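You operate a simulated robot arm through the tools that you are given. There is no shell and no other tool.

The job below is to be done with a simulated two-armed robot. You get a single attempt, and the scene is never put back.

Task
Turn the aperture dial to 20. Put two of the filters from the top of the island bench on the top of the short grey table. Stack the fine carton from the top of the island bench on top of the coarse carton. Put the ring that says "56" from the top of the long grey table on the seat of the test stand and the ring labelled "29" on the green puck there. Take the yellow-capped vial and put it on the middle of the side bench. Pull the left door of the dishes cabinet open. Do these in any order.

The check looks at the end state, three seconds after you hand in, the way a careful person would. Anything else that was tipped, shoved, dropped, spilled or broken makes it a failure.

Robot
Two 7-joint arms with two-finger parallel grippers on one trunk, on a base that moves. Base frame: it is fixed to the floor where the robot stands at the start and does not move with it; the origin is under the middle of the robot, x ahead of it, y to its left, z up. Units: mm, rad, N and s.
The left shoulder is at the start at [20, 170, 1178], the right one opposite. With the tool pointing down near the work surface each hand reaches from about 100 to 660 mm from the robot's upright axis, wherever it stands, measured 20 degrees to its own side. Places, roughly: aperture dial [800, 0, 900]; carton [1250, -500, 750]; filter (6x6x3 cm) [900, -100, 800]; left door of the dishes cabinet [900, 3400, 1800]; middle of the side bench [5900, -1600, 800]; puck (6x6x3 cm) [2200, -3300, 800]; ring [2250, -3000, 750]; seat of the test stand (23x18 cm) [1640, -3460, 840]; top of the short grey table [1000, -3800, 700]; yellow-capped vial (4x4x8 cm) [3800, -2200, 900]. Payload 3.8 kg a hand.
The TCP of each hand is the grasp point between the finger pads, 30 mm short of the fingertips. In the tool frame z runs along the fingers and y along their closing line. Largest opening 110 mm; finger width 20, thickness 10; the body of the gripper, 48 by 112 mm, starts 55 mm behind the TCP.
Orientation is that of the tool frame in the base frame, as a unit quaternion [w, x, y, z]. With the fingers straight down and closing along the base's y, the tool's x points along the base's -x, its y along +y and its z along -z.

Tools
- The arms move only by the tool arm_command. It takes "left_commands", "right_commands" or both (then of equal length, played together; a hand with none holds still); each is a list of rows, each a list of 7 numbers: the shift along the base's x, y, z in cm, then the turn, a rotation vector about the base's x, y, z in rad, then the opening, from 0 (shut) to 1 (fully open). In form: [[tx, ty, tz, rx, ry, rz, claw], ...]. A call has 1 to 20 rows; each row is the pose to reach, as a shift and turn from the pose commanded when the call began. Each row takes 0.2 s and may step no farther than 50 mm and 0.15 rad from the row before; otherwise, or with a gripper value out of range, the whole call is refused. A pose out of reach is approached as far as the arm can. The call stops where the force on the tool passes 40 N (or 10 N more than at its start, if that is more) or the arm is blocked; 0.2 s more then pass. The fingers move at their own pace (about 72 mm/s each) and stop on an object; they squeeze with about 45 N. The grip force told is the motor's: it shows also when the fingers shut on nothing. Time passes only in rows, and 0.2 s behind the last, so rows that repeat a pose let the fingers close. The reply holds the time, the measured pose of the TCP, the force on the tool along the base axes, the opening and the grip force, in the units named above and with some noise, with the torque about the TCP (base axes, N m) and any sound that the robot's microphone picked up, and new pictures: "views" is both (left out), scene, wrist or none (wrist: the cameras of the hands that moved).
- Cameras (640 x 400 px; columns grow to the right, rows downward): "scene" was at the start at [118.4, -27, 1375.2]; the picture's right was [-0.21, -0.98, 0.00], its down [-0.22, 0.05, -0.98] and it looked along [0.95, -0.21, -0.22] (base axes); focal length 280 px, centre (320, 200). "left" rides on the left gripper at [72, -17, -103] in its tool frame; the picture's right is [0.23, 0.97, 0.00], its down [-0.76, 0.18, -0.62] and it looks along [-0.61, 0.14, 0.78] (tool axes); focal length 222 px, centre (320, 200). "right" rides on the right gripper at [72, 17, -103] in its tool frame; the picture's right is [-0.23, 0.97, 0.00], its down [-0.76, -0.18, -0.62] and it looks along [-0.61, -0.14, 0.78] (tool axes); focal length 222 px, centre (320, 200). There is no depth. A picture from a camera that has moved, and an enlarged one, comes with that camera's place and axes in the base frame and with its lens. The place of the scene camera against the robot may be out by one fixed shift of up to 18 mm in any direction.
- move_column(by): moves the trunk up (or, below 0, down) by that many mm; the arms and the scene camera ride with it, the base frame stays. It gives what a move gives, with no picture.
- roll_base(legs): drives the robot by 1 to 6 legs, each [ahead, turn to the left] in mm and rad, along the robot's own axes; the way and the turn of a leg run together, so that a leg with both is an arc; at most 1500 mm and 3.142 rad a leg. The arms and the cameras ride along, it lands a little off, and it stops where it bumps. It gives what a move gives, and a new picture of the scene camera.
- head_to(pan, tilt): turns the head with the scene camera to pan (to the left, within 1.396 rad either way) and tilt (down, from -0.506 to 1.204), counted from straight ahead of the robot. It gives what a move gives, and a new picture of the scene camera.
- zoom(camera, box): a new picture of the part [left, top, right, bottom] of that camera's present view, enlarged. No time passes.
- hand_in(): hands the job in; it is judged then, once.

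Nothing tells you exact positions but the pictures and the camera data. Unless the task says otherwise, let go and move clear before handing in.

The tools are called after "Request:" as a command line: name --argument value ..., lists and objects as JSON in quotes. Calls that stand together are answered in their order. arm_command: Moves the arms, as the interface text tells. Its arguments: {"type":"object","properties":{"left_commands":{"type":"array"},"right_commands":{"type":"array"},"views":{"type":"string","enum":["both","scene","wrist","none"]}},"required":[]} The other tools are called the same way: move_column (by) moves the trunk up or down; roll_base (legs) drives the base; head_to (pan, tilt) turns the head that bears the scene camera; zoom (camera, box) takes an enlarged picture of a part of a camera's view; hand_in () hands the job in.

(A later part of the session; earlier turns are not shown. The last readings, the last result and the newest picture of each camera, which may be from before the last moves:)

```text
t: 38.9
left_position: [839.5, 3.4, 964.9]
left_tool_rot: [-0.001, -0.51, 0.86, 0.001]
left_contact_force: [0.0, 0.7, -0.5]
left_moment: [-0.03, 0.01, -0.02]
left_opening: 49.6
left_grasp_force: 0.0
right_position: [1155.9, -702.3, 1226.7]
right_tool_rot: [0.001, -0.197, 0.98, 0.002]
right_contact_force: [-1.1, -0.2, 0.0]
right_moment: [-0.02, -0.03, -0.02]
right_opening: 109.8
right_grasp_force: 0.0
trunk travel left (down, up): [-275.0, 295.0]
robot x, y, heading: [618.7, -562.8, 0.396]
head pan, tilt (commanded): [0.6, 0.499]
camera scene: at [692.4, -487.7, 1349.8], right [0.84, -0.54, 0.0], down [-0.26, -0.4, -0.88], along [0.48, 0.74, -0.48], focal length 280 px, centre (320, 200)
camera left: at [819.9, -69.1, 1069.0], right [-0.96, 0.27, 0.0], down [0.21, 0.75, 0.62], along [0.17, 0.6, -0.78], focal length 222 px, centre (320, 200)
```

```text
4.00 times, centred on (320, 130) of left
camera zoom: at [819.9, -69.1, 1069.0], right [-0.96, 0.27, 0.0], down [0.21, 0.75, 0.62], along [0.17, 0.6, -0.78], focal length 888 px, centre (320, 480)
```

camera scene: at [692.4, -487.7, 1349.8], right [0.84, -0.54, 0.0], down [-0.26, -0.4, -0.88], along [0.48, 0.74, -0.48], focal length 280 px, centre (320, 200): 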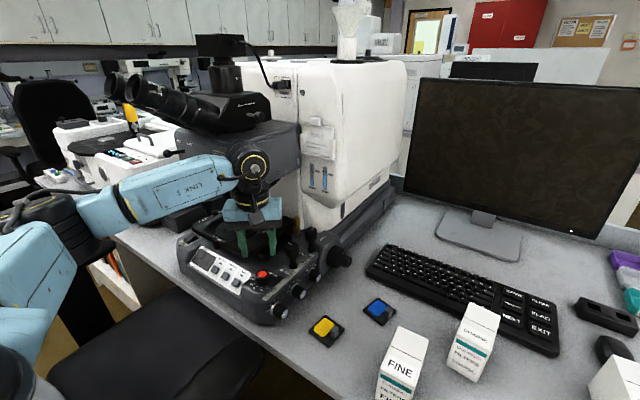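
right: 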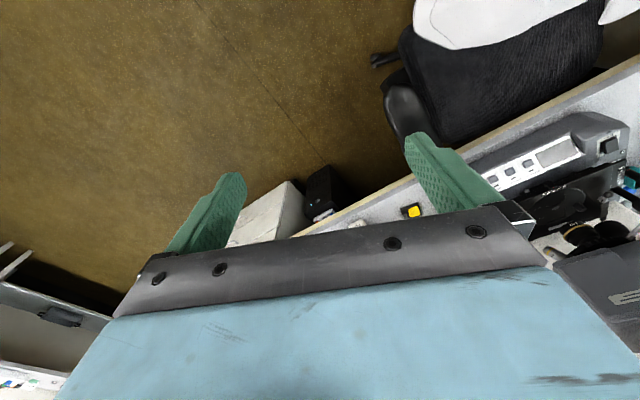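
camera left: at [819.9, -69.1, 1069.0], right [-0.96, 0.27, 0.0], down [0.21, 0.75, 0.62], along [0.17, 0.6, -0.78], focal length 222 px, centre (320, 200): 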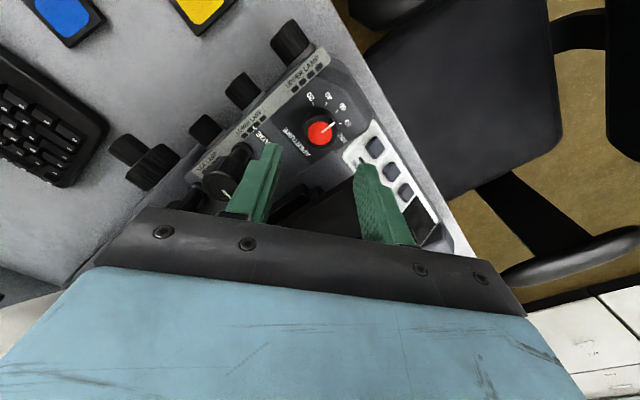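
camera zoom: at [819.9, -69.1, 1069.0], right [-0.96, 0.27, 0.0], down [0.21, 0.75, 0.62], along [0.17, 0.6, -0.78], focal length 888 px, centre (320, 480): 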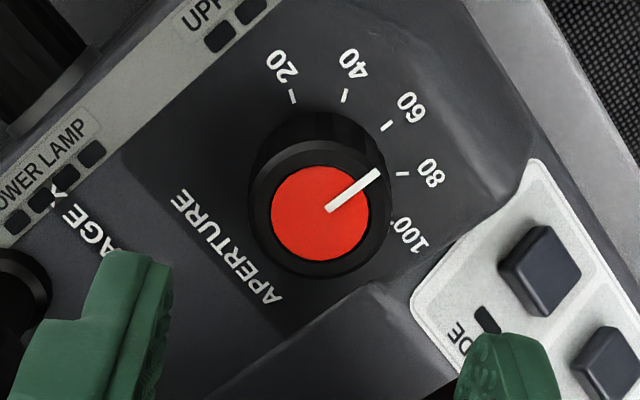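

The dial is centered under the hand to within ~2 mm (dial ≈ (839.5, 5.2, 880)). I'll descend around it with the fingers open and watch the force.

Request:
arm_command --left_commands '[[0, 0.15, -2.5, 0, 0, 0, 0.45], [0, 0.18, -5, 0, 0, 0, 0.45], [0, 0.18, -6.5, 0, 0, 0, 0.45], [0, 0.18, -7.2, 0, 0, 0, 0.45], [0, 0.18, -7.6, 0, 0, 0, 0.45]]' --views "wrist"

Request:
zoom --camera "left" --box '[240, 100, 400, 200]'

Request:
zoom --camera "scene" --box '[210, 200, 330, 320]'

```text
t: 40.1
left_position: [839.9, 4.7, 891.4]
left_tool_rot: [0.002, -0.511, 0.859, 0.002]
left_contact_force: [0.5, -1.0, 0.0]
left_moment: [0.01, 0.03, -0.01]
left_opening: 49.2
left_grasp_force: 0.1
right_position: [1155.3, -703.8, 1227.0]
right_tool_rot: [0.001, -0.198, 0.98, 0.003]
right_contact_force: [0.2, -0.3, -0.4]
right_moment: [-0.01, 0.01, 0.03]
right_opening: 110.1
right_grasp_force: 0.0
trunk travel left (down, up): [-275.0, 295.0]
robot x, y, heading: [621.5, -558.8, 0.396]
head pan, tilt (commanded): [0.6, 0.499]
camera left: at [820.8, -68.5, 995.1], right [-0.96, 0.27, 0.0], down [0.21, 0.75, 0.63], along [0.17, 0.6, -0.78], focal length 222 px, centre (320, 200)
```

left: 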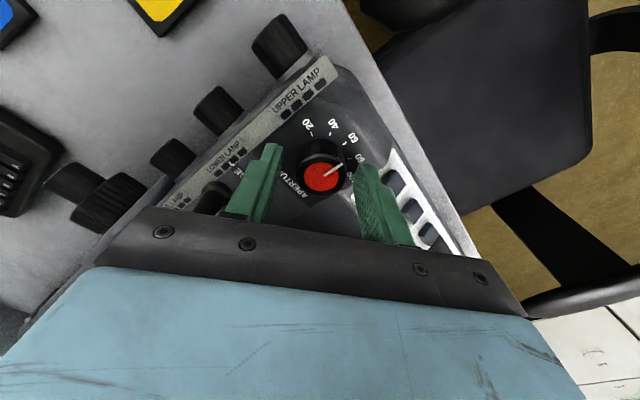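

```text
4.00 times, centred on (320, 150) of left
camera zoom: at [820.8, -68.5, 995.1], right [-0.96, 0.27, 0.0], down [0.21, 0.75, 0.63], along [0.17, 0.6, -0.78], focal length 888 px, centre (320, 400)
```

zoom: 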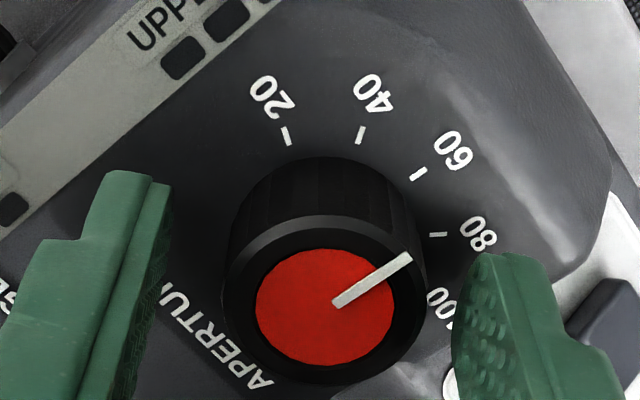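

```text
3.33 times, centred on (270, 260) of scene
camera zoom: at [693.0, -489.9, 1350.2], right [0.84, -0.54, 0.0], down [-0.26, -0.4, -0.88], along [0.48, 0.74, -0.47], focal length 935 px, centre (487, 0)
```

zoom: 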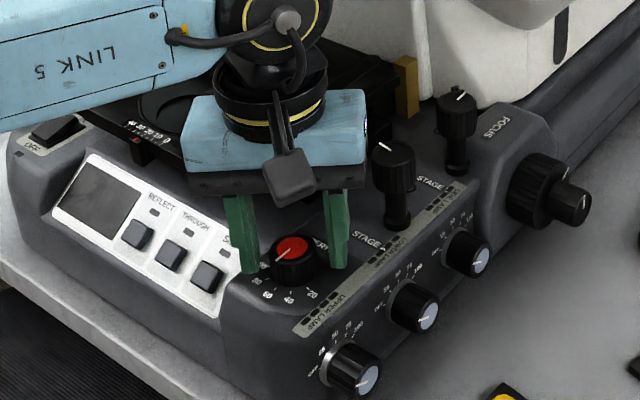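

The knob is centered between the fingers. Now I'll close on it.

Request:
arm_command --left_commands '[[0, 0, 0, 0, 0, 0, 0.2], [0, 0, 0, 0, 0, 0, 0.2], [0, 0, 0, 0, 0, 0, 0.2]]' --views "wrist"

```text
t: 40.9
left_position: [838.7, 4.5, 891.4]
left_tool_rot: [0.001, -0.511, 0.86, 0.004]
left_contact_force: [-17.1, 13.7, 15.7]
left_moment: [0.24, 0.11, 0.0]
left_opening: 32.4
left_grasp_force: 44.8
right_position: [1156.8, -704.2, 1225.5]
right_tool_rot: [0.001, -0.198, 0.98, 0.002]
right_contact_force: [0.9, -0.2, -0.6]
right_moment: [0.01, 0.02, 0.02]
right_opening: 110.2
right_grasp_force: 0.0
trunk travel left (down, up): [-275.0, 295.0]
robot x, y, heading: [618.6, -555.3, 0.398]
head pan, tilt (commanded): [0.6, 0.499]
camera left: at [820.5, -68.3, 994.9], right [-0.96, 0.26, 0.0], down [0.21, 0.75, 0.63], along [0.16, 0.61, -0.78], focal length 222 px, centre (320, 200)
```

left: 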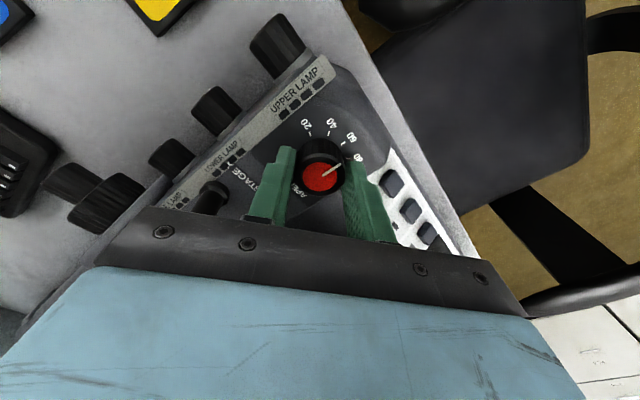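

Gripped (opening 32 mm), with a slight side force along the closing line, so I'll shift 1 mm to centre and begin turning, watching force.

Request:
arm_command --left_commands '[[-0.09, 0.05, 0.05, 0, 0, 0, 0.2], [-0.09, 0.05, 0.05, 0, 0, 0.1, 0.2], [-0.09, 0.05, 0.05, 0, 0, 0.2, 0.2]]' --views "wrist"

```text
t: 41.7
left_position: [840.2, 4.8, 891.6]
left_tool_rot: [0.002, -0.595, 0.804, 0.002]
left_contact_force: [-15.8, 17.5, -1.5]
left_moment: [0.22, 0.06, 0.01]
left_opening: 32.5
left_grasp_force: 45.5
right_position: [1156.7, -704.7, 1227.3]
right_tool_rot: [0.002, -0.197, 0.98, 0.003]
right_contact_force: [-0.5, -0.6, -0.3]
right_moment: [-0.01, -0.01, 0.03]
right_opening: 110.2
right_grasp_force: 0.2
trunk travel left (down, up): [-275.0, 295.0]
robot x, y, heading: [619.2, -563.2, 0.398]
head pan, tilt (commanded): [0.6, 0.499]
camera left: at [835.2, -70.8, 995.0], right [-1.0, 0.07, 0.0], down [0.05, 0.78, 0.63], along [0.04, 0.63, -0.78], focal length 222 px, centre (320, 200)
```

left: 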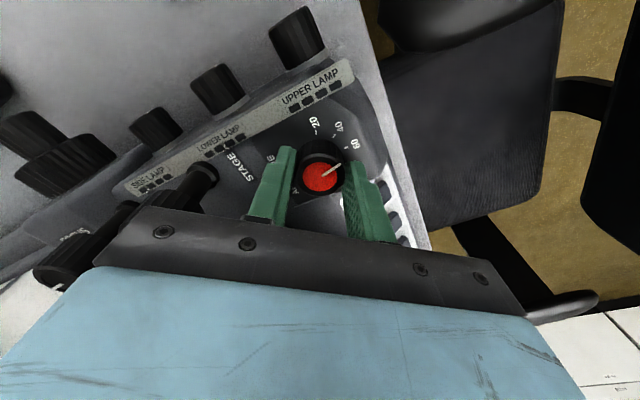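

The knob turns with the gripper. I'll keep turning with a small further shift to relieve the side force.

Request:
arm_command --left_commands '[[-0.1, 0.11, 0, 0, 0, 0.1, 0.2], [-0.1, 0.11, 0, 0, 0, 0.2, 0.2], [-0.1, 0.11, 0, 0, 0, 0.3, 0.2]]' --views "wrist"

```text
t: 42.5
left_position: [839.0, 5.2, 892.6]
left_tool_rot: [-0.002, 0.708, -0.707, -0.001]
left_contact_force: [-4.4, 15.0, -10.4]
left_moment: [0.52, 0.7, 0.03]
left_opening: 32.7
left_grasp_force: 45.5
right_position: [1156.6, -705.2, 1224.7]
right_tool_rot: [0.002, -0.197, 0.98, 0.003]
right_contact_force: [-0.6, -0.5, 0.4]
right_moment: [0.0, -0.01, 0.0]
right_opening: 110.1
right_grasp_force: 0.1
trunk travel left (down, up): [-275.0, 295.0]
robot x, y, heading: [617.2, -560.7, 0.396]
head pan, tilt (commanded): [0.6, 0.499]
camera left: at [857.3, -69.0, 995.1], right [-0.97, -0.23, 0.0], down [-0.18, 0.76, 0.63], along [-0.14, 0.61, -0.78], focal length 222 px, centre (320, 200)
```

left: 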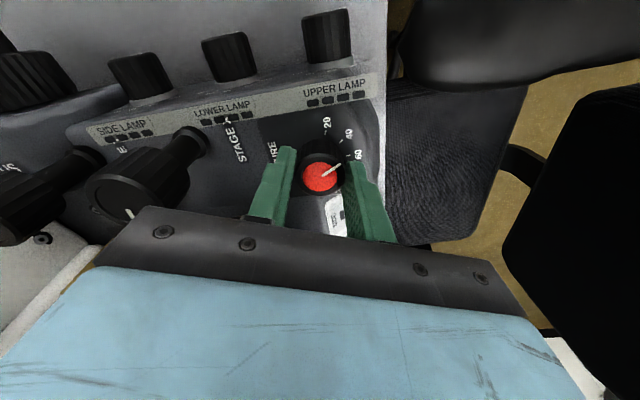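

Let me check clearance between the gripper body and the STAGE knob from the scene camera.

Request:
zoom --camera "scene" --box '[200, 190, 340, 310]'

Request:
zoom --camera "left" --box '[240, 100, 400, 200]'

```text
3.33 times, centred on (270, 250) of scene
camera zoom: at [694.2, -490.6, 1350.0], right [0.84, -0.54, 0.0], down [-0.26, -0.4, -0.88], along [0.48, 0.74, -0.47], focal length 935 px, centre (487, 33)
```

zoom: 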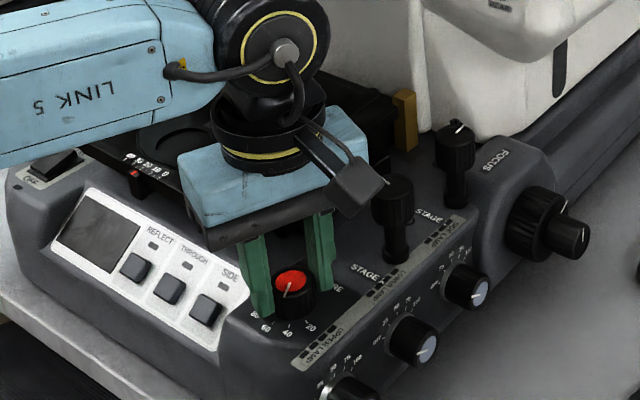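

```text
4.00 times, centred on (320, 150) of left
camera zoom: at [857.3, -69.0, 995.1], right [-0.97, -0.23, 0.0], down [-0.18, 0.76, 0.63], along [-0.14, 0.61, -0.78], focal length 888 px, centre (320, 400)
```

zoom: 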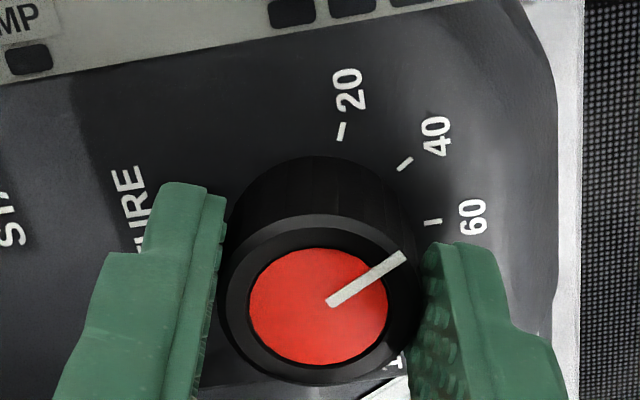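

Clearance looks fine. About 0.75 rad remains to reach 20; I'll turn another 0.45 and re-check.

Request:
arm_command --left_commands '[[0, 0.05, 0, 0, 0, 0.15, 0.2], [0, 0.05, 0, 0, 0, 0.3, 0.2], [0, 0.05, 0, 0, 0, 0.45, 0.2]]' --views "wrist"

Request:
zoom --camera "left" --box '[240, 100, 400, 200]'

Request:
zoom --camera "scene" --box '[200, 190, 340, 310]'

```text
t: 43.3
left_position: [840.6, 4.4, 891.3]
left_tool_rot: [-0.003, 0.847, -0.532, -0.002]
left_contact_force: [8.1, 18.1, -19.8]
left_moment: [0.39, 0.34, -0.01]
left_opening: 32.3
left_grasp_force: 44.7
right_position: [1156.9, -704.4, 1226.5]
right_tool_rot: [0.001, -0.197, 0.98, 0.004]
right_contact_force: [0.3, 0.3, -0.1]
right_moment: [0.01, -0.01, 0.01]
right_opening: 109.9
right_grasp_force: 0.0
trunk travel left (down, up): [-275.0, 295.0]
robot x, y, heading: [618.8, -564.3, 0.399]
head pan, tilt (commanded): [0.6, 0.499]
camera left: at [887.3, -54.5, 995.3], right [-0.78, -0.63, -0.01], down [-0.49, 0.61, 0.63], along [-0.39, 0.49, -0.78], focal length 222 px, centre (320, 200)
```

left: 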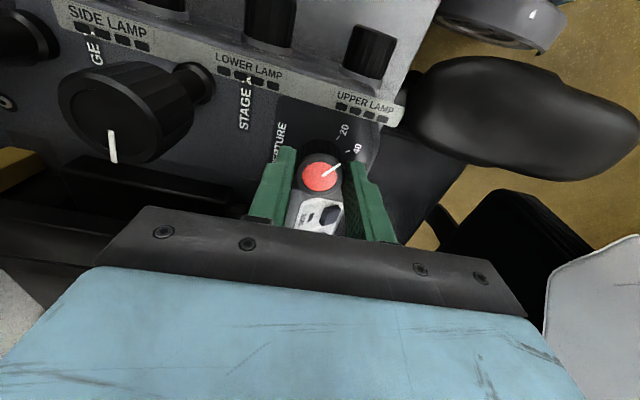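

```text
4.00 times, centred on (320, 150) of left
camera zoom: at [887.3, -54.5, 995.3], right [-0.78, -0.63, -0.01], down [-0.49, 0.61, 0.63], along [-0.39, 0.49, -0.78], focal length 888 px, centre (320, 400)
```

zoom: 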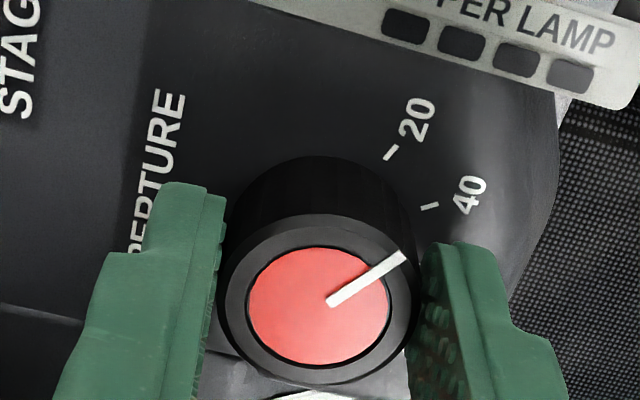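

```text
3.33 times, centred on (270, 250) of scene
camera zoom: at [694.0, -491.1, 1350.0], right [0.84, -0.54, 0.0], down [-0.26, -0.4, -0.88], along [0.48, 0.74, -0.47], focal length 935 px, centre (487, 33)
```

zoom: 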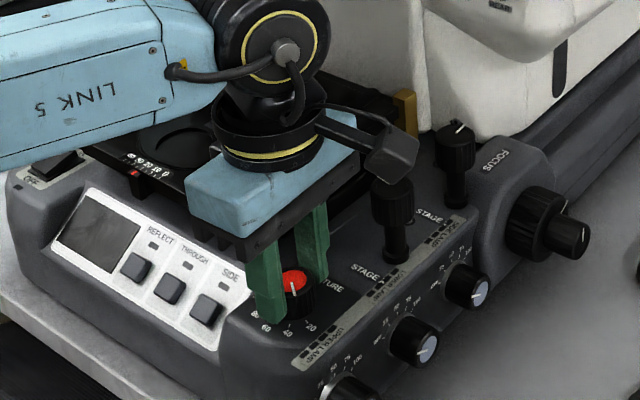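

Now the pointer reads about 30; about 0.29 rad more is needed.

Request:
arm_command --left_commands '[[0, 0.0, 0, 0, 0, 0.145, 0.2], [0, 0.0, 0, 0, 0, 0.28, 0.2], [0, 0.0, 0, 0, 0, 0.28, 0.2]]' --views "wrist"

Request:
zoom --camera "left" --box '[240, 100, 400, 200]'

Request:
zoom --camera "scene" --box '[250, 255, 314, 305]'

```text
t: 44.1
left_position: [840.2, 5.1, 892.9]
left_tool_rot: [-0.004, 0.912, -0.41, -0.001]
left_contact_force: [17.4, 23.1, -20.1]
left_moment: [0.12, -0.05, -0.17]
left_opening: 32.6
left_grasp_force: 44.7
right_position: [1157.5, -704.9, 1226.0]
right_tool_rot: [0.001, -0.198, 0.98, 0.003]
right_contact_force: [0.1, 0.4, -0.3]
right_moment: [0.0, -0.01, 0.04]
right_opening: 110.0
right_grasp_force: 0.1
trunk travel left (down, up): [-275.0, 295.0]
robot x, y, heading: [615.3, -561.6, 0.395]
head pan, tilt (commanded): [0.6, 0.499]
camera left: at [901.6, -39.4, 995.5], right [-0.58, -0.82, -0.01], down [-0.64, 0.45, 0.62], along [-0.51, 0.36, -0.78], focal length 222 px, centre (320, 200)
```

left: 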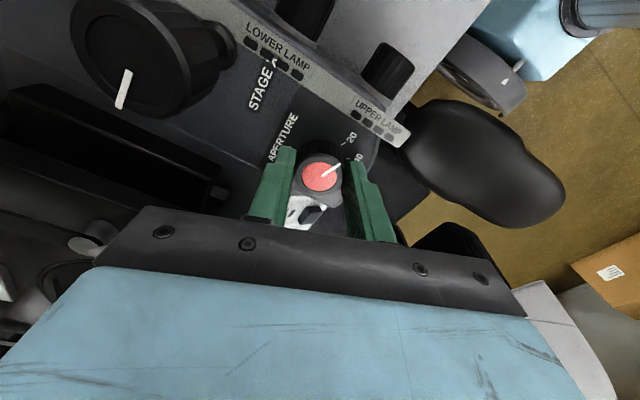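

```text
4.00 times, centred on (320, 150) of left
camera zoom: at [901.6, -39.4, 995.5], right [-0.58, -0.82, -0.01], down [-0.64, 0.45, 0.62], along [-0.51, 0.36, -0.78], focal length 888 px, centre (320, 400)
```

zoom: 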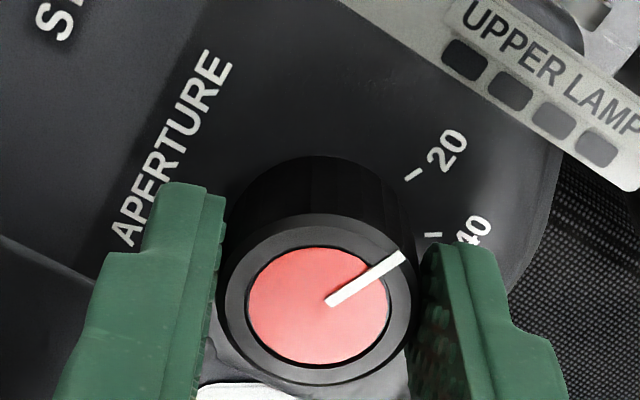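

```text
8.00 times, centred on (282, 280) of scene
camera zoom: at [693.8, -490.7, 1350.0], right [0.84, -0.54, 0.0], down [-0.26, -0.4, -0.88], along [0.48, 0.74, -0.47], focal length 2244 px, centre (624, -440)
```

zoom: 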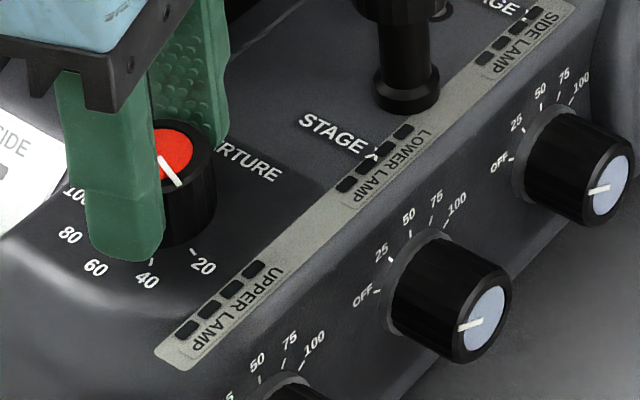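

The pointer lines up with the 20 tick. I'll release, rise straight up, and verify from above.

Request:
arm_command --left_commands '[[0, 0, 0, 0, 0, 0, 0.42], [0, 0, 0, 0, 0, 0, 0.42], [0, 0, 2, 0, 0, 0, 0.42], [0, 0, 5, 0, 0, 0, 0.42], [0, 0, 7.5, 0, 0, 0, 0.42]]' --views "both"

Request:
zoom --camera "left" --box '[240, 80, 400, 180]'

Request:
zoom --camera "scene" --box '[240, 250, 304, 300]'

```text
t: 45.4
left_position: [839.7, 2.5, 962.1]
left_tool_rot: [0.003, 0.91, -0.414, -0.003]
left_contact_force: [-0.8, -0.4, -0.2]
left_moment: [-0.02, 0.0, 0.01]
left_opening: 46.1
left_grasp_force: 0.1
right_position: [1155.0, -701.3, 1228.1]
right_tool_rot: [0.001, -0.197, 0.98, 0.002]
right_contact_force: [-0.1, -0.6, 0.0]
right_moment: [0.03, 0.0, -0.01]
right_opening: 110.0
right_grasp_force: 0.1
trunk travel left (down, up): [-275.0, 295.0]
robot x, y, heading: [615.8, -559.5, 0.401]
head pan, tilt (commanded): [0.6, 0.499]
stopped in row 5 (left hand): the force on the tool passed its limit at 78 N (the readings are from after the stop); the commanded pose is now the measured one
camera scene: at [693.0, -487.2, 1350.5], right [0.84, -0.54, 0.0], down [-0.26, -0.4, -0.88], along [0.48, 0.74, -0.48], focal length 280 px, centre (320, 200)
camera left: at [901.8, -41.3, 1065.9], right [-0.59, -0.81, 0.01], down [-0.63, 0.46, 0.63], along [-0.51, 0.36, -0.78], focal length 222 px, centre (320, 200)
```

scene: 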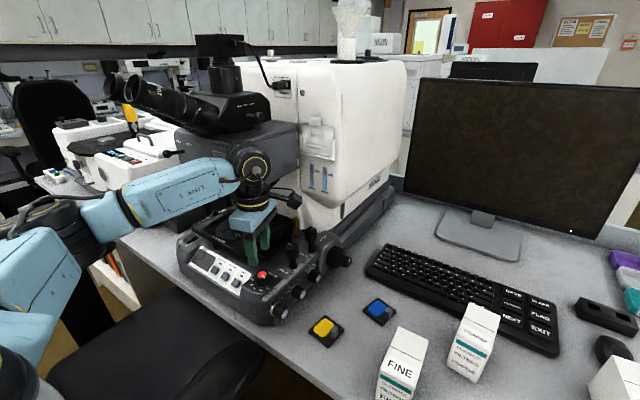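
left: 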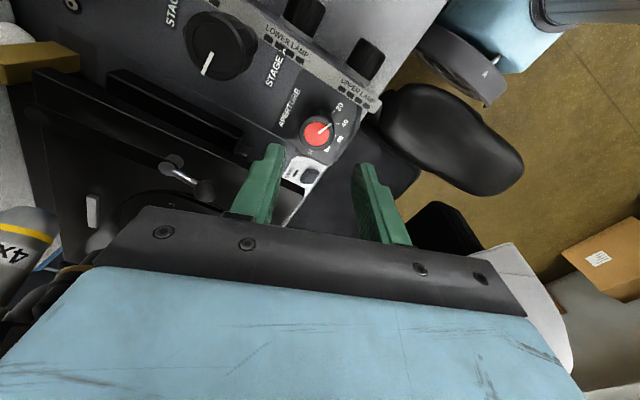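

```text
4.00 times, centred on (320, 130) of left
camera zoom: at [901.8, -41.3, 1065.9], right [-0.59, -0.81, 0.01], down [-0.63, 0.46, 0.63], along [-0.51, 0.36, -0.78], focal length 888 px, centre (320, 480)
```

zoom: 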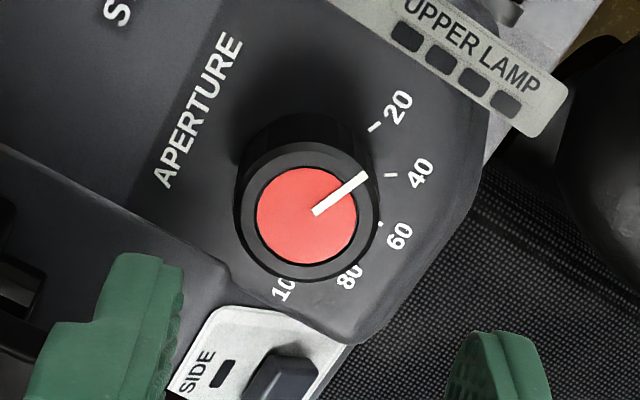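

```text
8.00 times, centred on (272, 275) of scene
camera zoom: at [693.0, -487.2, 1350.5], right [0.84, -0.54, 0.0], down [-0.26, -0.4, -0.88], along [0.48, 0.74, -0.48], focal length 2244 px, centre (704, -400)
```

zoom: 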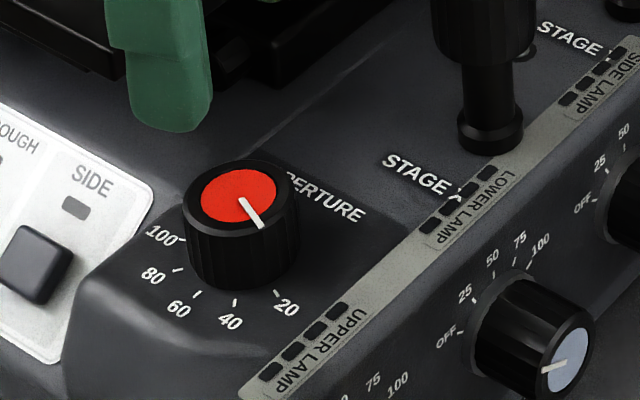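

The dial reads 20 from both views. The lift stopped with a force spike near the end, so I'll inspect what the hand is touching before moving on.

Request:
zoom --camera "scene" --box '[170, 80, 330, 280]'

Request:
zoom --camera "left" --box '[0, 60, 300, 300]'

```text
2.00 times, centred on (250, 180) of scene
camera zoom: at [693.0, -487.2, 1350.5], right [0.84, -0.54, 0.0], down [-0.26, -0.4, -0.88], along [0.48, 0.74, -0.48], focal length 561 px, centre (460, 240)
```

zoom: 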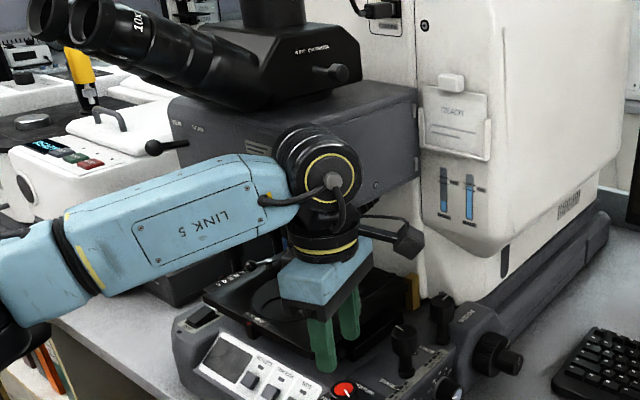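

```text
1.67 times, centred on (150, 180) of left
camera zoom: at [901.8, -41.3, 1065.9], right [-0.59, -0.81, 0.01], down [-0.63, 0.46, 0.63], along [-0.51, 0.36, -0.78], focal length 370 px, centre (603, 233)
```

zoom: 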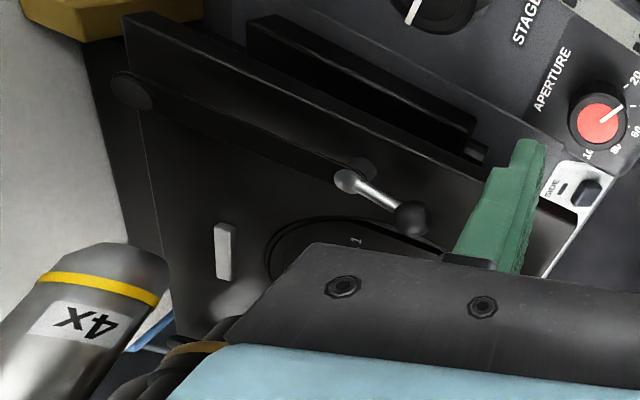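

The spike was probably the wrist joint brushing the microscope head; the dial position is unchanged (within measuring error) and it reads 20. I'll back away sideways along the path I came, then rise.

Request:
arm_command --left_commands '[[-0.7, -3, 0, 0, 0, 0, 0.42], [-1.4, -6.5, 0, 0, 0, 0, 0.42], [-2.1, -10, 0, 0, 0, 0, 0.42], [-2.8, -13.5, 0, 0, 0, -0.1, 0.42], [-2.8, -17, 0, 0, 0, -0.2, 0.42]]' --views "scene"

Request:
zoom --camera "scene" --box '[170, 190, 330, 320]'

```text
t: 46.6
left_position: [812.3, -163.3, 962.0]
left_tool_rot: [0.004, 0.866, -0.501, -0.004]
left_contact_force: [-2.1, -0.3, 0.5]
left_moment: [0.03, 0.0, 0.01]
left_opening: 46.2
left_grasp_force: 0.2
right_position: [1157.6, -698.5, 1226.5]
right_tool_rot: [-0.001, -0.198, 0.98, 0.0]
right_contact_force: [-0.7, 0.3, 0.5]
right_moment: [0.0, -0.02, -0.03]
right_opening: 109.9
right_grasp_force: 0.1
trunk travel left (down, up): [-275.0, 295.0]
robot x, y, heading: [620.4, -564.7, 0.403]
head pan, tilt (commanded): [0.6, 0.499]
camera scene: at [694.2, -483.5, 1349.6], right [0.84, -0.54, 0.0], down [-0.26, -0.4, -0.88], along [0.48, 0.74, -0.48], focal length 280 px, centre (320, 200)
```

scene: 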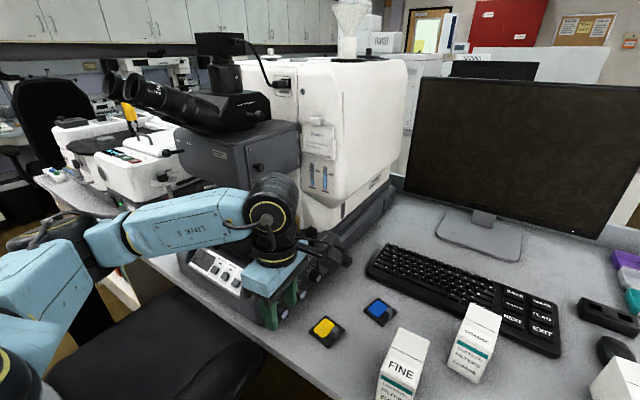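

```text
3.08 times, centred on (250, 255) of scene
camera zoom: at [694.2, -483.5, 1349.6], right [0.84, -0.54, 0.0], down [-0.26, -0.4, -0.88], along [0.48, 0.74, -0.48], focal length 863 px, centre (535, 31)
```

zoom: 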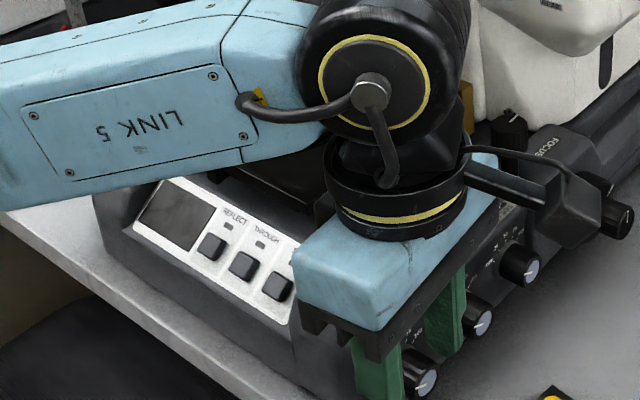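

The microscope looks unmoved and the dial is set. Next, the FINE carton: I'll raise the left hand, square it to the carton (yaw ≈0.42) and go above it with the fingers open.

Request:
arm_command --left_commands '[[0, -1, 2, 0, 0, -0.14, 0.6], [0, -2, 4, 0, 0, -0.28, 0.8], [0, -3, 6, 0, 0, -0.42, 1], [1.5, -4, 8, 0, 0, -0.56, 1], [3, -5, 8, 0, 0, -0.7, 1], [5, -6, 8, 0, 0, -0.84, 1], [7, -7, 8, 0, 0, -0.98, 1], [9, -9, 8, 0, 0, -1.12, 1], [11, -10.5, 8, 0, 0, -1.26, 1], [13, -12, 8, 0, 0, -1.4, 1], [15, -13.5, 8, 0, 0, -1.54, 1], [16.2, -14.5, 8, 0, 0, -1.674, 1]]' --views "both"

```text
t: 49.2
left_position: [973.0, -309.0, 1040.1]
left_tool_rot: [0.0, -0.207, 0.978, 0.005]
left_contact_force: [0.0, -0.1, -1.0]
left_moment: [0.01, 0.01, -0.02]
left_opening: 110.1
left_grasp_force: 0.0
right_position: [1157.4, -698.6, 1226.8]
right_tool_rot: [0.001, -0.198, 0.98, 0.001]
right_contact_force: [0.6, -0.2, 0.8]
right_moment: [0.01, 0.0, -0.03]
right_opening: 109.9
right_grasp_force: 0.2
trunk travel left (down, up): [-275.0, 295.0]
robot x, y, heading: [619.6, -558.7, 0.394]
head pan, tilt (commanded): [0.6, 0.499]
camera scene: at [694.1, -483.4, 1349.6], right [0.84, -0.54, 0.0], down [-0.26, -0.4, -0.88], along [0.48, 0.74, -0.48], focal length 280 px, centre (320, 200)
camera left: at [914.4, -355.0, 1144.7], right [-0.6, 0.8, 0.01], down [0.63, 0.46, 0.63], along [0.5, 0.38, -0.78], focal length 222 px, centre (320, 200)
```

scene: 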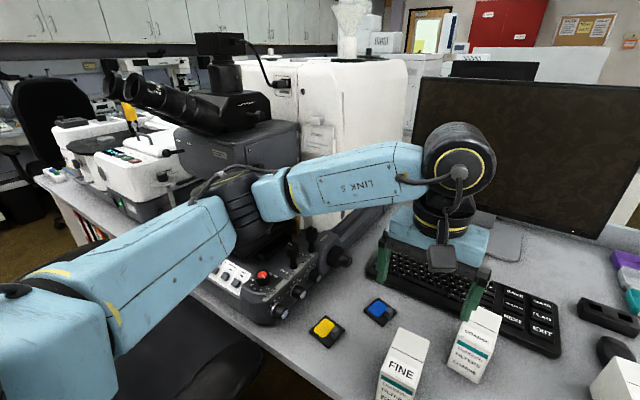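
left: 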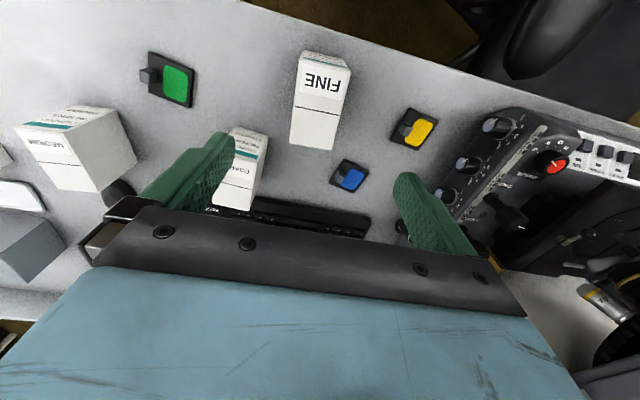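

I'll zoom in on the cartons in the wrist view.

Request:
zoom --camera "left" --box '[190, 30, 390, 220]'

```text
2.11 times, centred on (290, 125) of left
camera zoom: at [914.4, -355.0, 1144.7], right [-0.6, 0.8, 0.01], down [0.63, 0.46, 0.63], along [0.5, 0.38, -0.78], focal length 468 px, centre (383, 358)
```

zoom: 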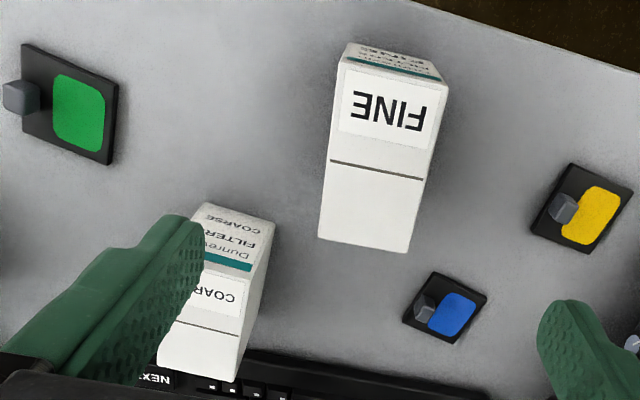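

FINE's top is centred near (981, −305) at z≈866, about 58 mm wide, yaw ≈0.447. I'll align and go down partway, then check.

Request:
arm_command --left_commands '[[0.8, 0.4, -2, -0.01, 0, 0.03, 1], [0.8, 0.4, -5, -0.01, 0, 0.03, 1], [0.8, 0.4, -8, -0.01, 0, 0.03, 1], [0.8, 0.4, -11, -0.01, 0, 0.03, 1]]' --views "wrist"

Request:
head_to --pan 0.2 --tilt 0.8

```text
t: 50.2
left_position: [980.9, -304.6, 930.8]
left_tool_rot: [-0.001, -0.222, 0.975, 0.001]
left_contact_force: [-0.2, 0.1, -0.1]
left_moment: [-0.01, 0.02, -0.03]
left_opening: 109.9
left_grasp_force: 0.1
right_position: [1155.7, -698.2, 1226.5]
right_tool_rot: [0.0, -0.197, 0.98, 0.0]
right_contact_force: [-0.1, 0.0, 0.9]
right_moment: [-0.02, 0.05, 0.02]
right_opening: 110.1
right_grasp_force: 0.1
trunk travel left (down, up): [-275.0, 295.0]
robot x, y, heading: [620.8, -559.6, 0.395]
head pan, tilt (commanded): [0.6, 0.499]
camera left: at [924.7, -351.8, 1033.6], right [-0.63, 0.78, 0.0], down [0.61, 0.49, 0.62], along [0.48, 0.39, -0.78], focal length 222 px, centre (320, 200)
```

left: 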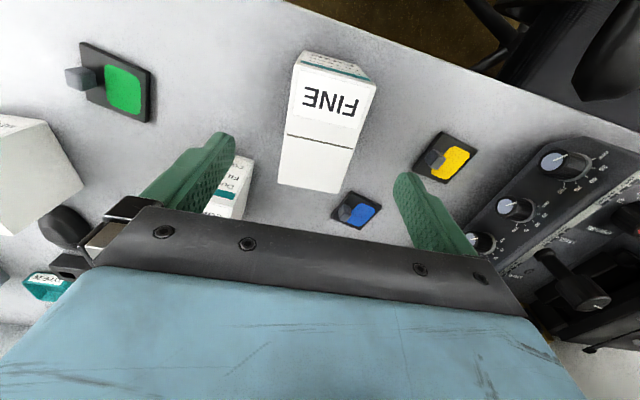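

```text
t: 51.0
left_position: [980.6, -305.5, 930.1]
left_tool_rot: [-0.001, -0.223, 0.975, 0.001]
left_contact_force: [0.1, -0.6, -0.4]
left_moment: [0.02, 0.0, 0.01]
left_opening: 110.0
left_grasp_force: 0.1
right_position: [1156.0, -698.9, 1226.7]
right_tool_rot: [0.001, -0.198, 0.98, 0.0]
right_contact_force: [-0.5, -0.5, -0.1]
right_moment: [0.02, -0.04, -0.02]
right_opening: 109.9
right_grasp_force: 0.1
trunk travel left (down, up): [-275.0, 295.0]
robot x, y, heading: [619.5, -557.8, 0.393]
head pan, tilt (commanded): [0.201, 0.799]
camera scene: at [711.2, -514.1, 1323.7], right [0.56, -0.83, 0.0], down [-0.59, -0.4, -0.7], along [0.58, 0.39, -0.72], focal length 280 px, centre (320, 200)
```

scene: 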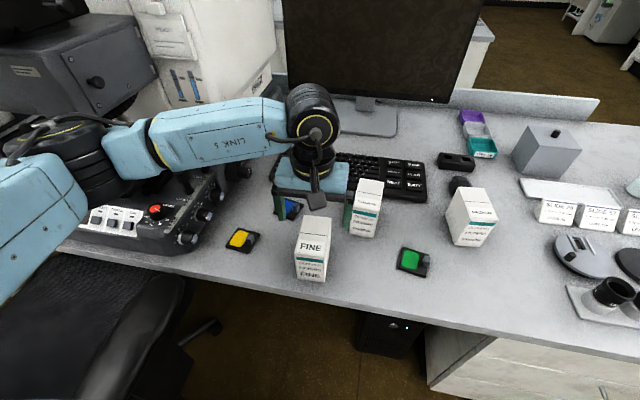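

The wrist view confirms alignment (centre ≈ (981.5, −303)). I'll descend and close on FINE.

Request:
arm_command --left_commands '[[0.05, 0.2, -3, 0, 0, 0.025, 1], [0.05, 0.2, -6, 0, 0, 0.025, 1], [0.05, 0.2, -8.6, 0, 0, 0.025, 1], [0.05, 0.2, -8.6, 0, 0, 0.025, 0.7], [0.05, 0.2, -8.6, 0, 0, 0.025, 0.5], [0.05, 0.2, -8.6, 0, 0, 0.025, 0.3], [0.05, 0.2, -8.6, 0, 0, 0.025, 0.3]]' --views "both"

```text
t: 52.6
left_position: [982.0, -301.1, 844.2]
left_tool_rot: [-0.001, -0.235, 0.972, 0.001]
left_contact_force: [1.0, 0.3, 0.4]
left_moment: [0.01, 0.0, -0.02]
left_opening: 59.6
left_grasp_force: 44.5
right_position: [1156.9, -697.9, 1226.0]
right_tool_rot: [0.001, -0.197, 0.98, 0.0]
right_contact_force: [0.8, 0.1, -1.0]
right_moment: [0.01, -0.04, -0.03]
right_opening: 110.0
right_grasp_force: 0.1
trunk travel left (down, up): [-275.0, 295.0]
robot x, y, heading: [616.9, -562.5, 0.392]
head pan, tilt (commanded): [0.201, 0.799]
camera scene: at [711.3, -514.1, 1323.6], right [0.56, -0.83, 0.0], down [-0.59, -0.4, -0.7], along [0.58, 0.39, -0.72], focal length 280 px, centre (320, 200)
camera left: at [926.1, -350.3, 948.1], right [-0.65, 0.76, 0.0], down [0.6, 0.51, 0.62], along [0.47, 0.4, -0.78], focal length 222 px, centre (320, 200)
```

scene: 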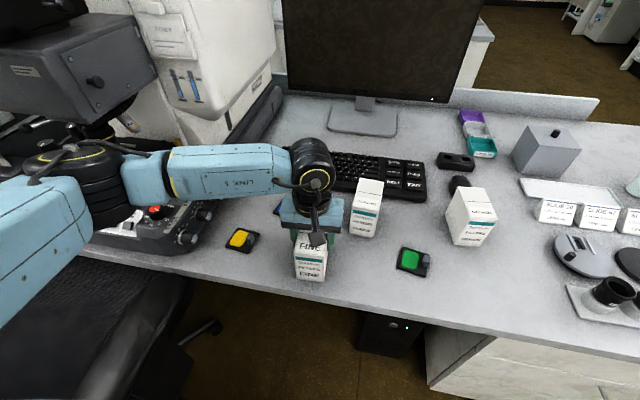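
left: 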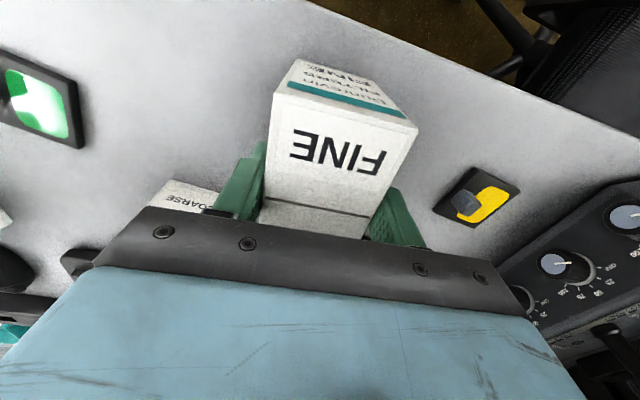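

FINE is gripped (59.6 mm). I'll zoom the scene to measure COARSE relative to FINE.

Request:
zoom --camera "scene" --box '[270, 160, 430, 290]'

```text
3.08 times, centred on (350, 225) of scene
camera zoom: at [711.3, -514.1, 1323.6], right [0.56, -0.83, 0.0], down [-0.59, -0.4, -0.7], along [0.58, 0.39, -0.72], focal length 863 px, centre (228, 123)
```

zoom: 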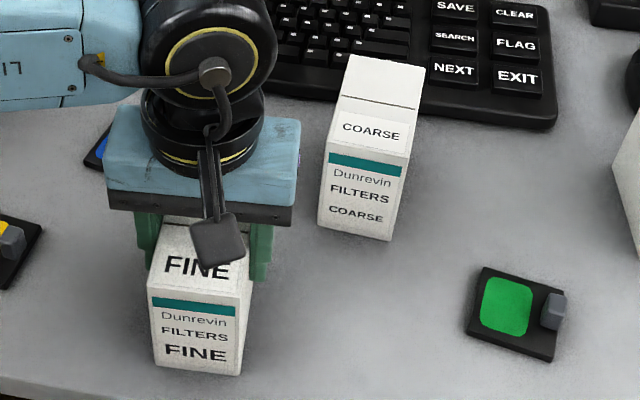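

COARSE's centre works out to about (1149, −341) with yaw ≈0.34. I'll lift FINE well clear, carry it over and turn it to match.

Request:
arm_command --left_commands '[[0, 0, 1, 0, 0, 0, 0.3], [0, 0, 4, 0, 0, 0, 0.3], [0, 0, 8, 0, 0, 0, 0.3], [0, 0, 12, 0, 0, 0, 0.3], [0, 0, 14, 0, 0, 0, 0.3], [4, -1, 14, 0, 0, -0.03, 0.3], [8, -2, 14, 0, 0, -0.07, 0.3], [12, -3, 14, 0, 0, -0.1, 0.3], [16, -4, 14, 0, 0, -0.134, 0.3], [16.7, -4, 14, 0, 0, -0.134, 0.3], [16.7, -4, 14, 0, 0, -0.134, 0.3]]' --views "both"

Request:
zoom --camera "scene" --box '[300, 110, 460, 240]'

```text
t: 55.0
left_position: [1148.1, -341.8, 982.3]
left_tool_rot: [-0.001, -0.168, 0.986, 0.001]
left_contact_force: [-0.7, 0.7, 0.4]
left_moment: [0.0, 0.01, 0.0]
left_opening: 33.0
left_grasp_force: 0.1
right_position: [1156.2, -698.6, 1226.7]
right_tool_rot: [0.0, -0.198, 0.98, 0.0]
right_contact_force: [0.3, -0.3, -0.3]
right_moment: [0.04, 0.02, -0.01]
right_opening: 109.9
right_grasp_force: 0.1
trunk travel left (down, up): [-275.0, 295.0]
robot x, y, heading: [622.6, -560.5, 0.399]
head pan, tilt (commanded): [0.201, 0.799]
camera scene: at [711.3, -514.5, 1323.6], right [0.56, -0.83, 0.0], down [-0.59, -0.4, -0.7], along [0.58, 0.39, -0.72], focal length 280 px, centre (320, 200)
camera left: at [1087.1, -382.7, 1087.6], right [-0.54, 0.84, 0.0], down [0.66, 0.42, 0.62], along [0.52, 0.34, -0.78], focal length 222 px, centre (320, 200)
```

scene: 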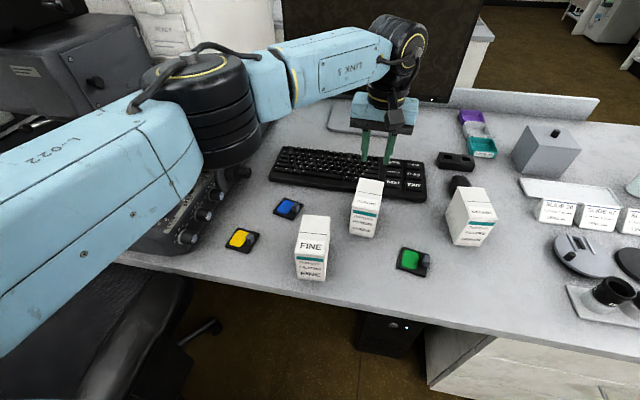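
left: 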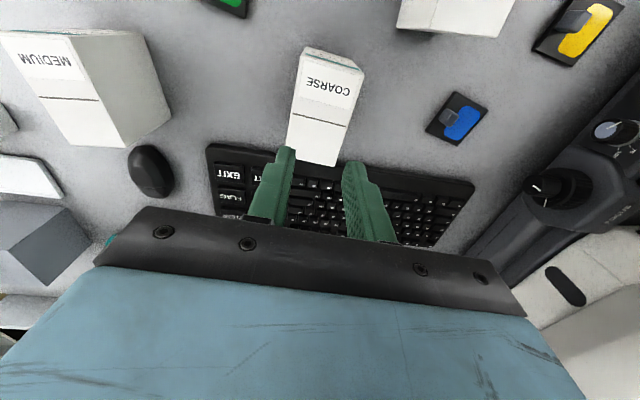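

```text
3.08 times, centred on (380, 175) of scene
camera zoom: at [711.3, -514.5, 1323.6], right [0.56, -0.83, 0.0], down [-0.59, -0.4, -0.7], along [0.58, 0.39, -0.72], focal length 863 px, centre (135, 277)
```

zoom: 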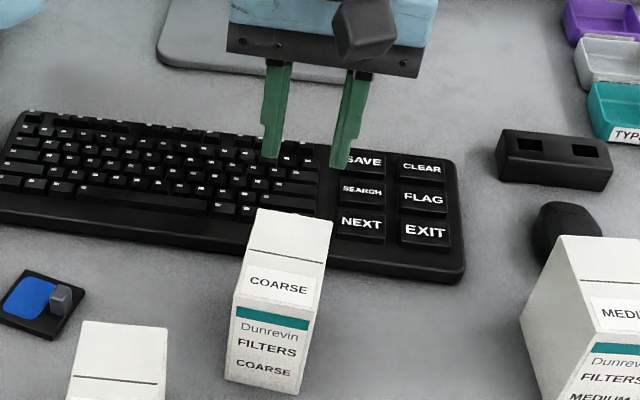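

The carton slipped out of the grip during the lift and stayed standing on the bench (fingers closed to 33 mm). I'll look at it, then re-grip deeper and lift slowly.

Request:
zoom --camera "scene" --box '[270, 190, 430, 290]'

Request:
arm_command --left_commands '[[-4, 1, 0, 0, 0, 0.03, 0.6], [-8, 2, 0, 0, 0, 0.07, 0.8], [-12, 3, 0, 0, 0, 0.1, 1], [-16, 4, 0, 0, 0, 0.134, 1], [-16.7, 4, 0, 0, 0, 0.134, 1], [-16.7, 4, 3, 0, 0, 0.134, 1]]' --views "both"

Request:
zoom --camera "left" --box '[220, 40, 420, 220]'

```text
4.00 times, centred on (350, 240) of scene
camera zoom: at [711.3, -514.5, 1323.6], right [0.56, -0.83, 0.0], down [-0.59, -0.4, -0.7], along [0.58, 0.39, -0.72], focal length 1122 px, centre (200, 40)
```

zoom: 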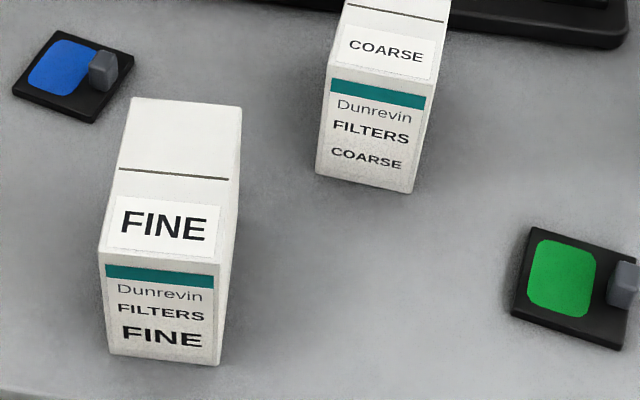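

```text
t: 56.4
left_position: [982.8, -302.5, 1013.1]
left_tool_rot: [-0.002, -0.235, 0.972, 0.001]
left_contact_force: [0.5, -0.4, -0.1]
left_moment: [-0.01, 0.0, -0.05]
left_opening: 109.8
left_grasp_force: 0.1
right_position: [1156.1, -700.8, 1226.6]
right_tool_rot: [0.001, -0.197, 0.98, 0.0]
right_contact_force: [-0.9, -0.2, -1.1]
right_moment: [0.01, 0.0, 0.0]
right_opening: 109.7
right_grasp_force: 0.1
trunk travel left (down, up): [-275.0, 295.0]
robot x, y, heading: [623.4, -557.6, 0.397]
head pan, tilt (commanded): [0.201, 0.799]
camera scene: at [710.9, -514.3, 1323.7], right [0.56, -0.83, 0.0], down [-0.59, -0.4, -0.7], along [0.58, 0.39, -0.72], focal length 280 px, centre (320, 200)
camera left: at [926.5, -351.2, 1116.4], right [-0.65, 0.76, 0.0], down [0.6, 0.51, 0.62], along [0.47, 0.4, -0.78], focal length 222 px, centre (320, 200)
```

scene: 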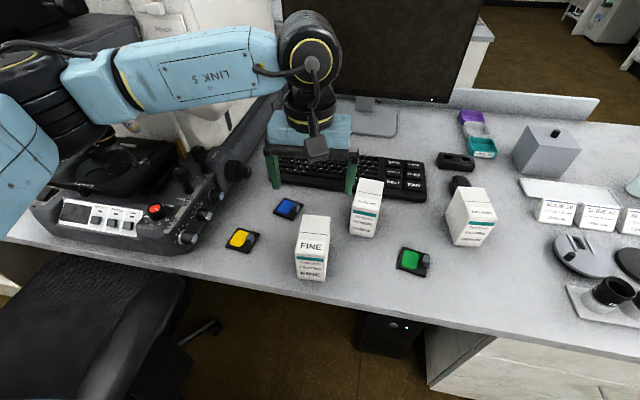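
left: 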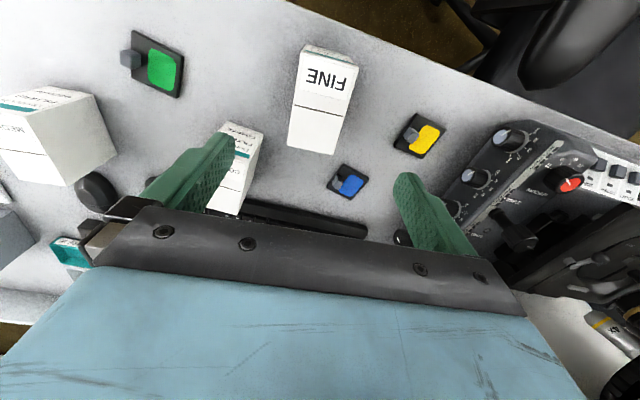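

```text
2.22 times, centred on (320, 130) of left
camera zoom: at [926.5, -351.2, 1116.4], right [-0.65, 0.76, 0.0], down [0.6, 0.51, 0.62], along [0.47, 0.4, -0.78], focal length 494 px, centre (320, 356)
```

zoom: 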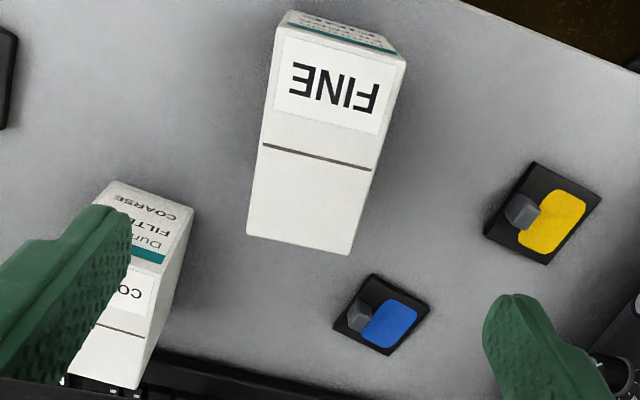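

FINE still stands in place. My height estimates differ by ~10 mm, so I'll touch the bench gently with closed fingertips on a free spot to learn its exact height.

Request:
arm_command --left_commands '[[-1.2, 3.8, 0, 0, 0, 0, 0.5], [-2.3, 7.6, 0, 0, 0, 0, 0.2], [-2.3, 7.6, -4, 0, 0, 0, 0], [-2.3, 7.6, -8, 0, 0, 0, 0], [-2.3, 7.6, -12, 0, 0, 0, 0], [-2.3, 7.6, -16, 0, 0, 0, 0], [-2.3, 7.6, -18.5, 0, 0, 0, 0], [-2.3, 7.6, -19.5, 0, 0, 0, 0]]' --views "wrist"

```text
t: 58.2
left_position: [957.4, -224.7, 819.2]
left_tool_rot: [-0.001, -0.235, 0.972, 0.001]
left_contact_force: [0.7, -0.6, -0.1]
left_moment: [0.0, 0.01, 0.02]
left_opening: 0.1
left_grasp_force: 37.3
right_position: [1156.3, -698.2, 1226.7]
right_tool_rot: [0.001, -0.198, 0.98, 0.0]
right_contact_force: [0.6, 0.4, 0.2]
right_moment: [-0.03, 0.02, -0.02]
right_opening: 109.9
right_grasp_force: 0.0
trunk travel left (down, up): [-275.0, 295.0]
robot x, y, heading: [618.9, -560.3, 0.397]
head pan, tilt (commanded): [0.201, 0.799]
camera left: at [901.4, -274.3, 922.7], right [-0.65, 0.76, 0.0], down [0.6, 0.51, 0.62], along [0.47, 0.4, -0.78], focal length 222 px, centre (320, 200)
```

left: 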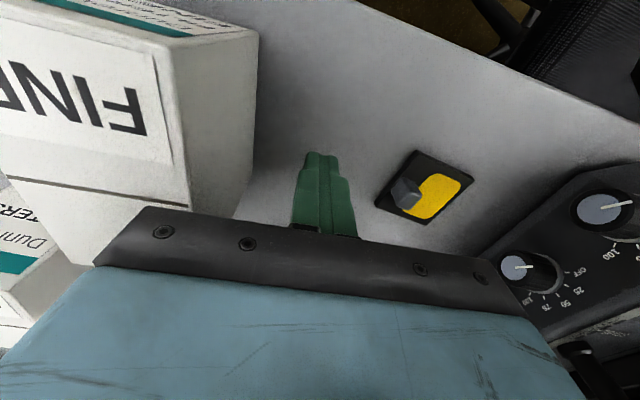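

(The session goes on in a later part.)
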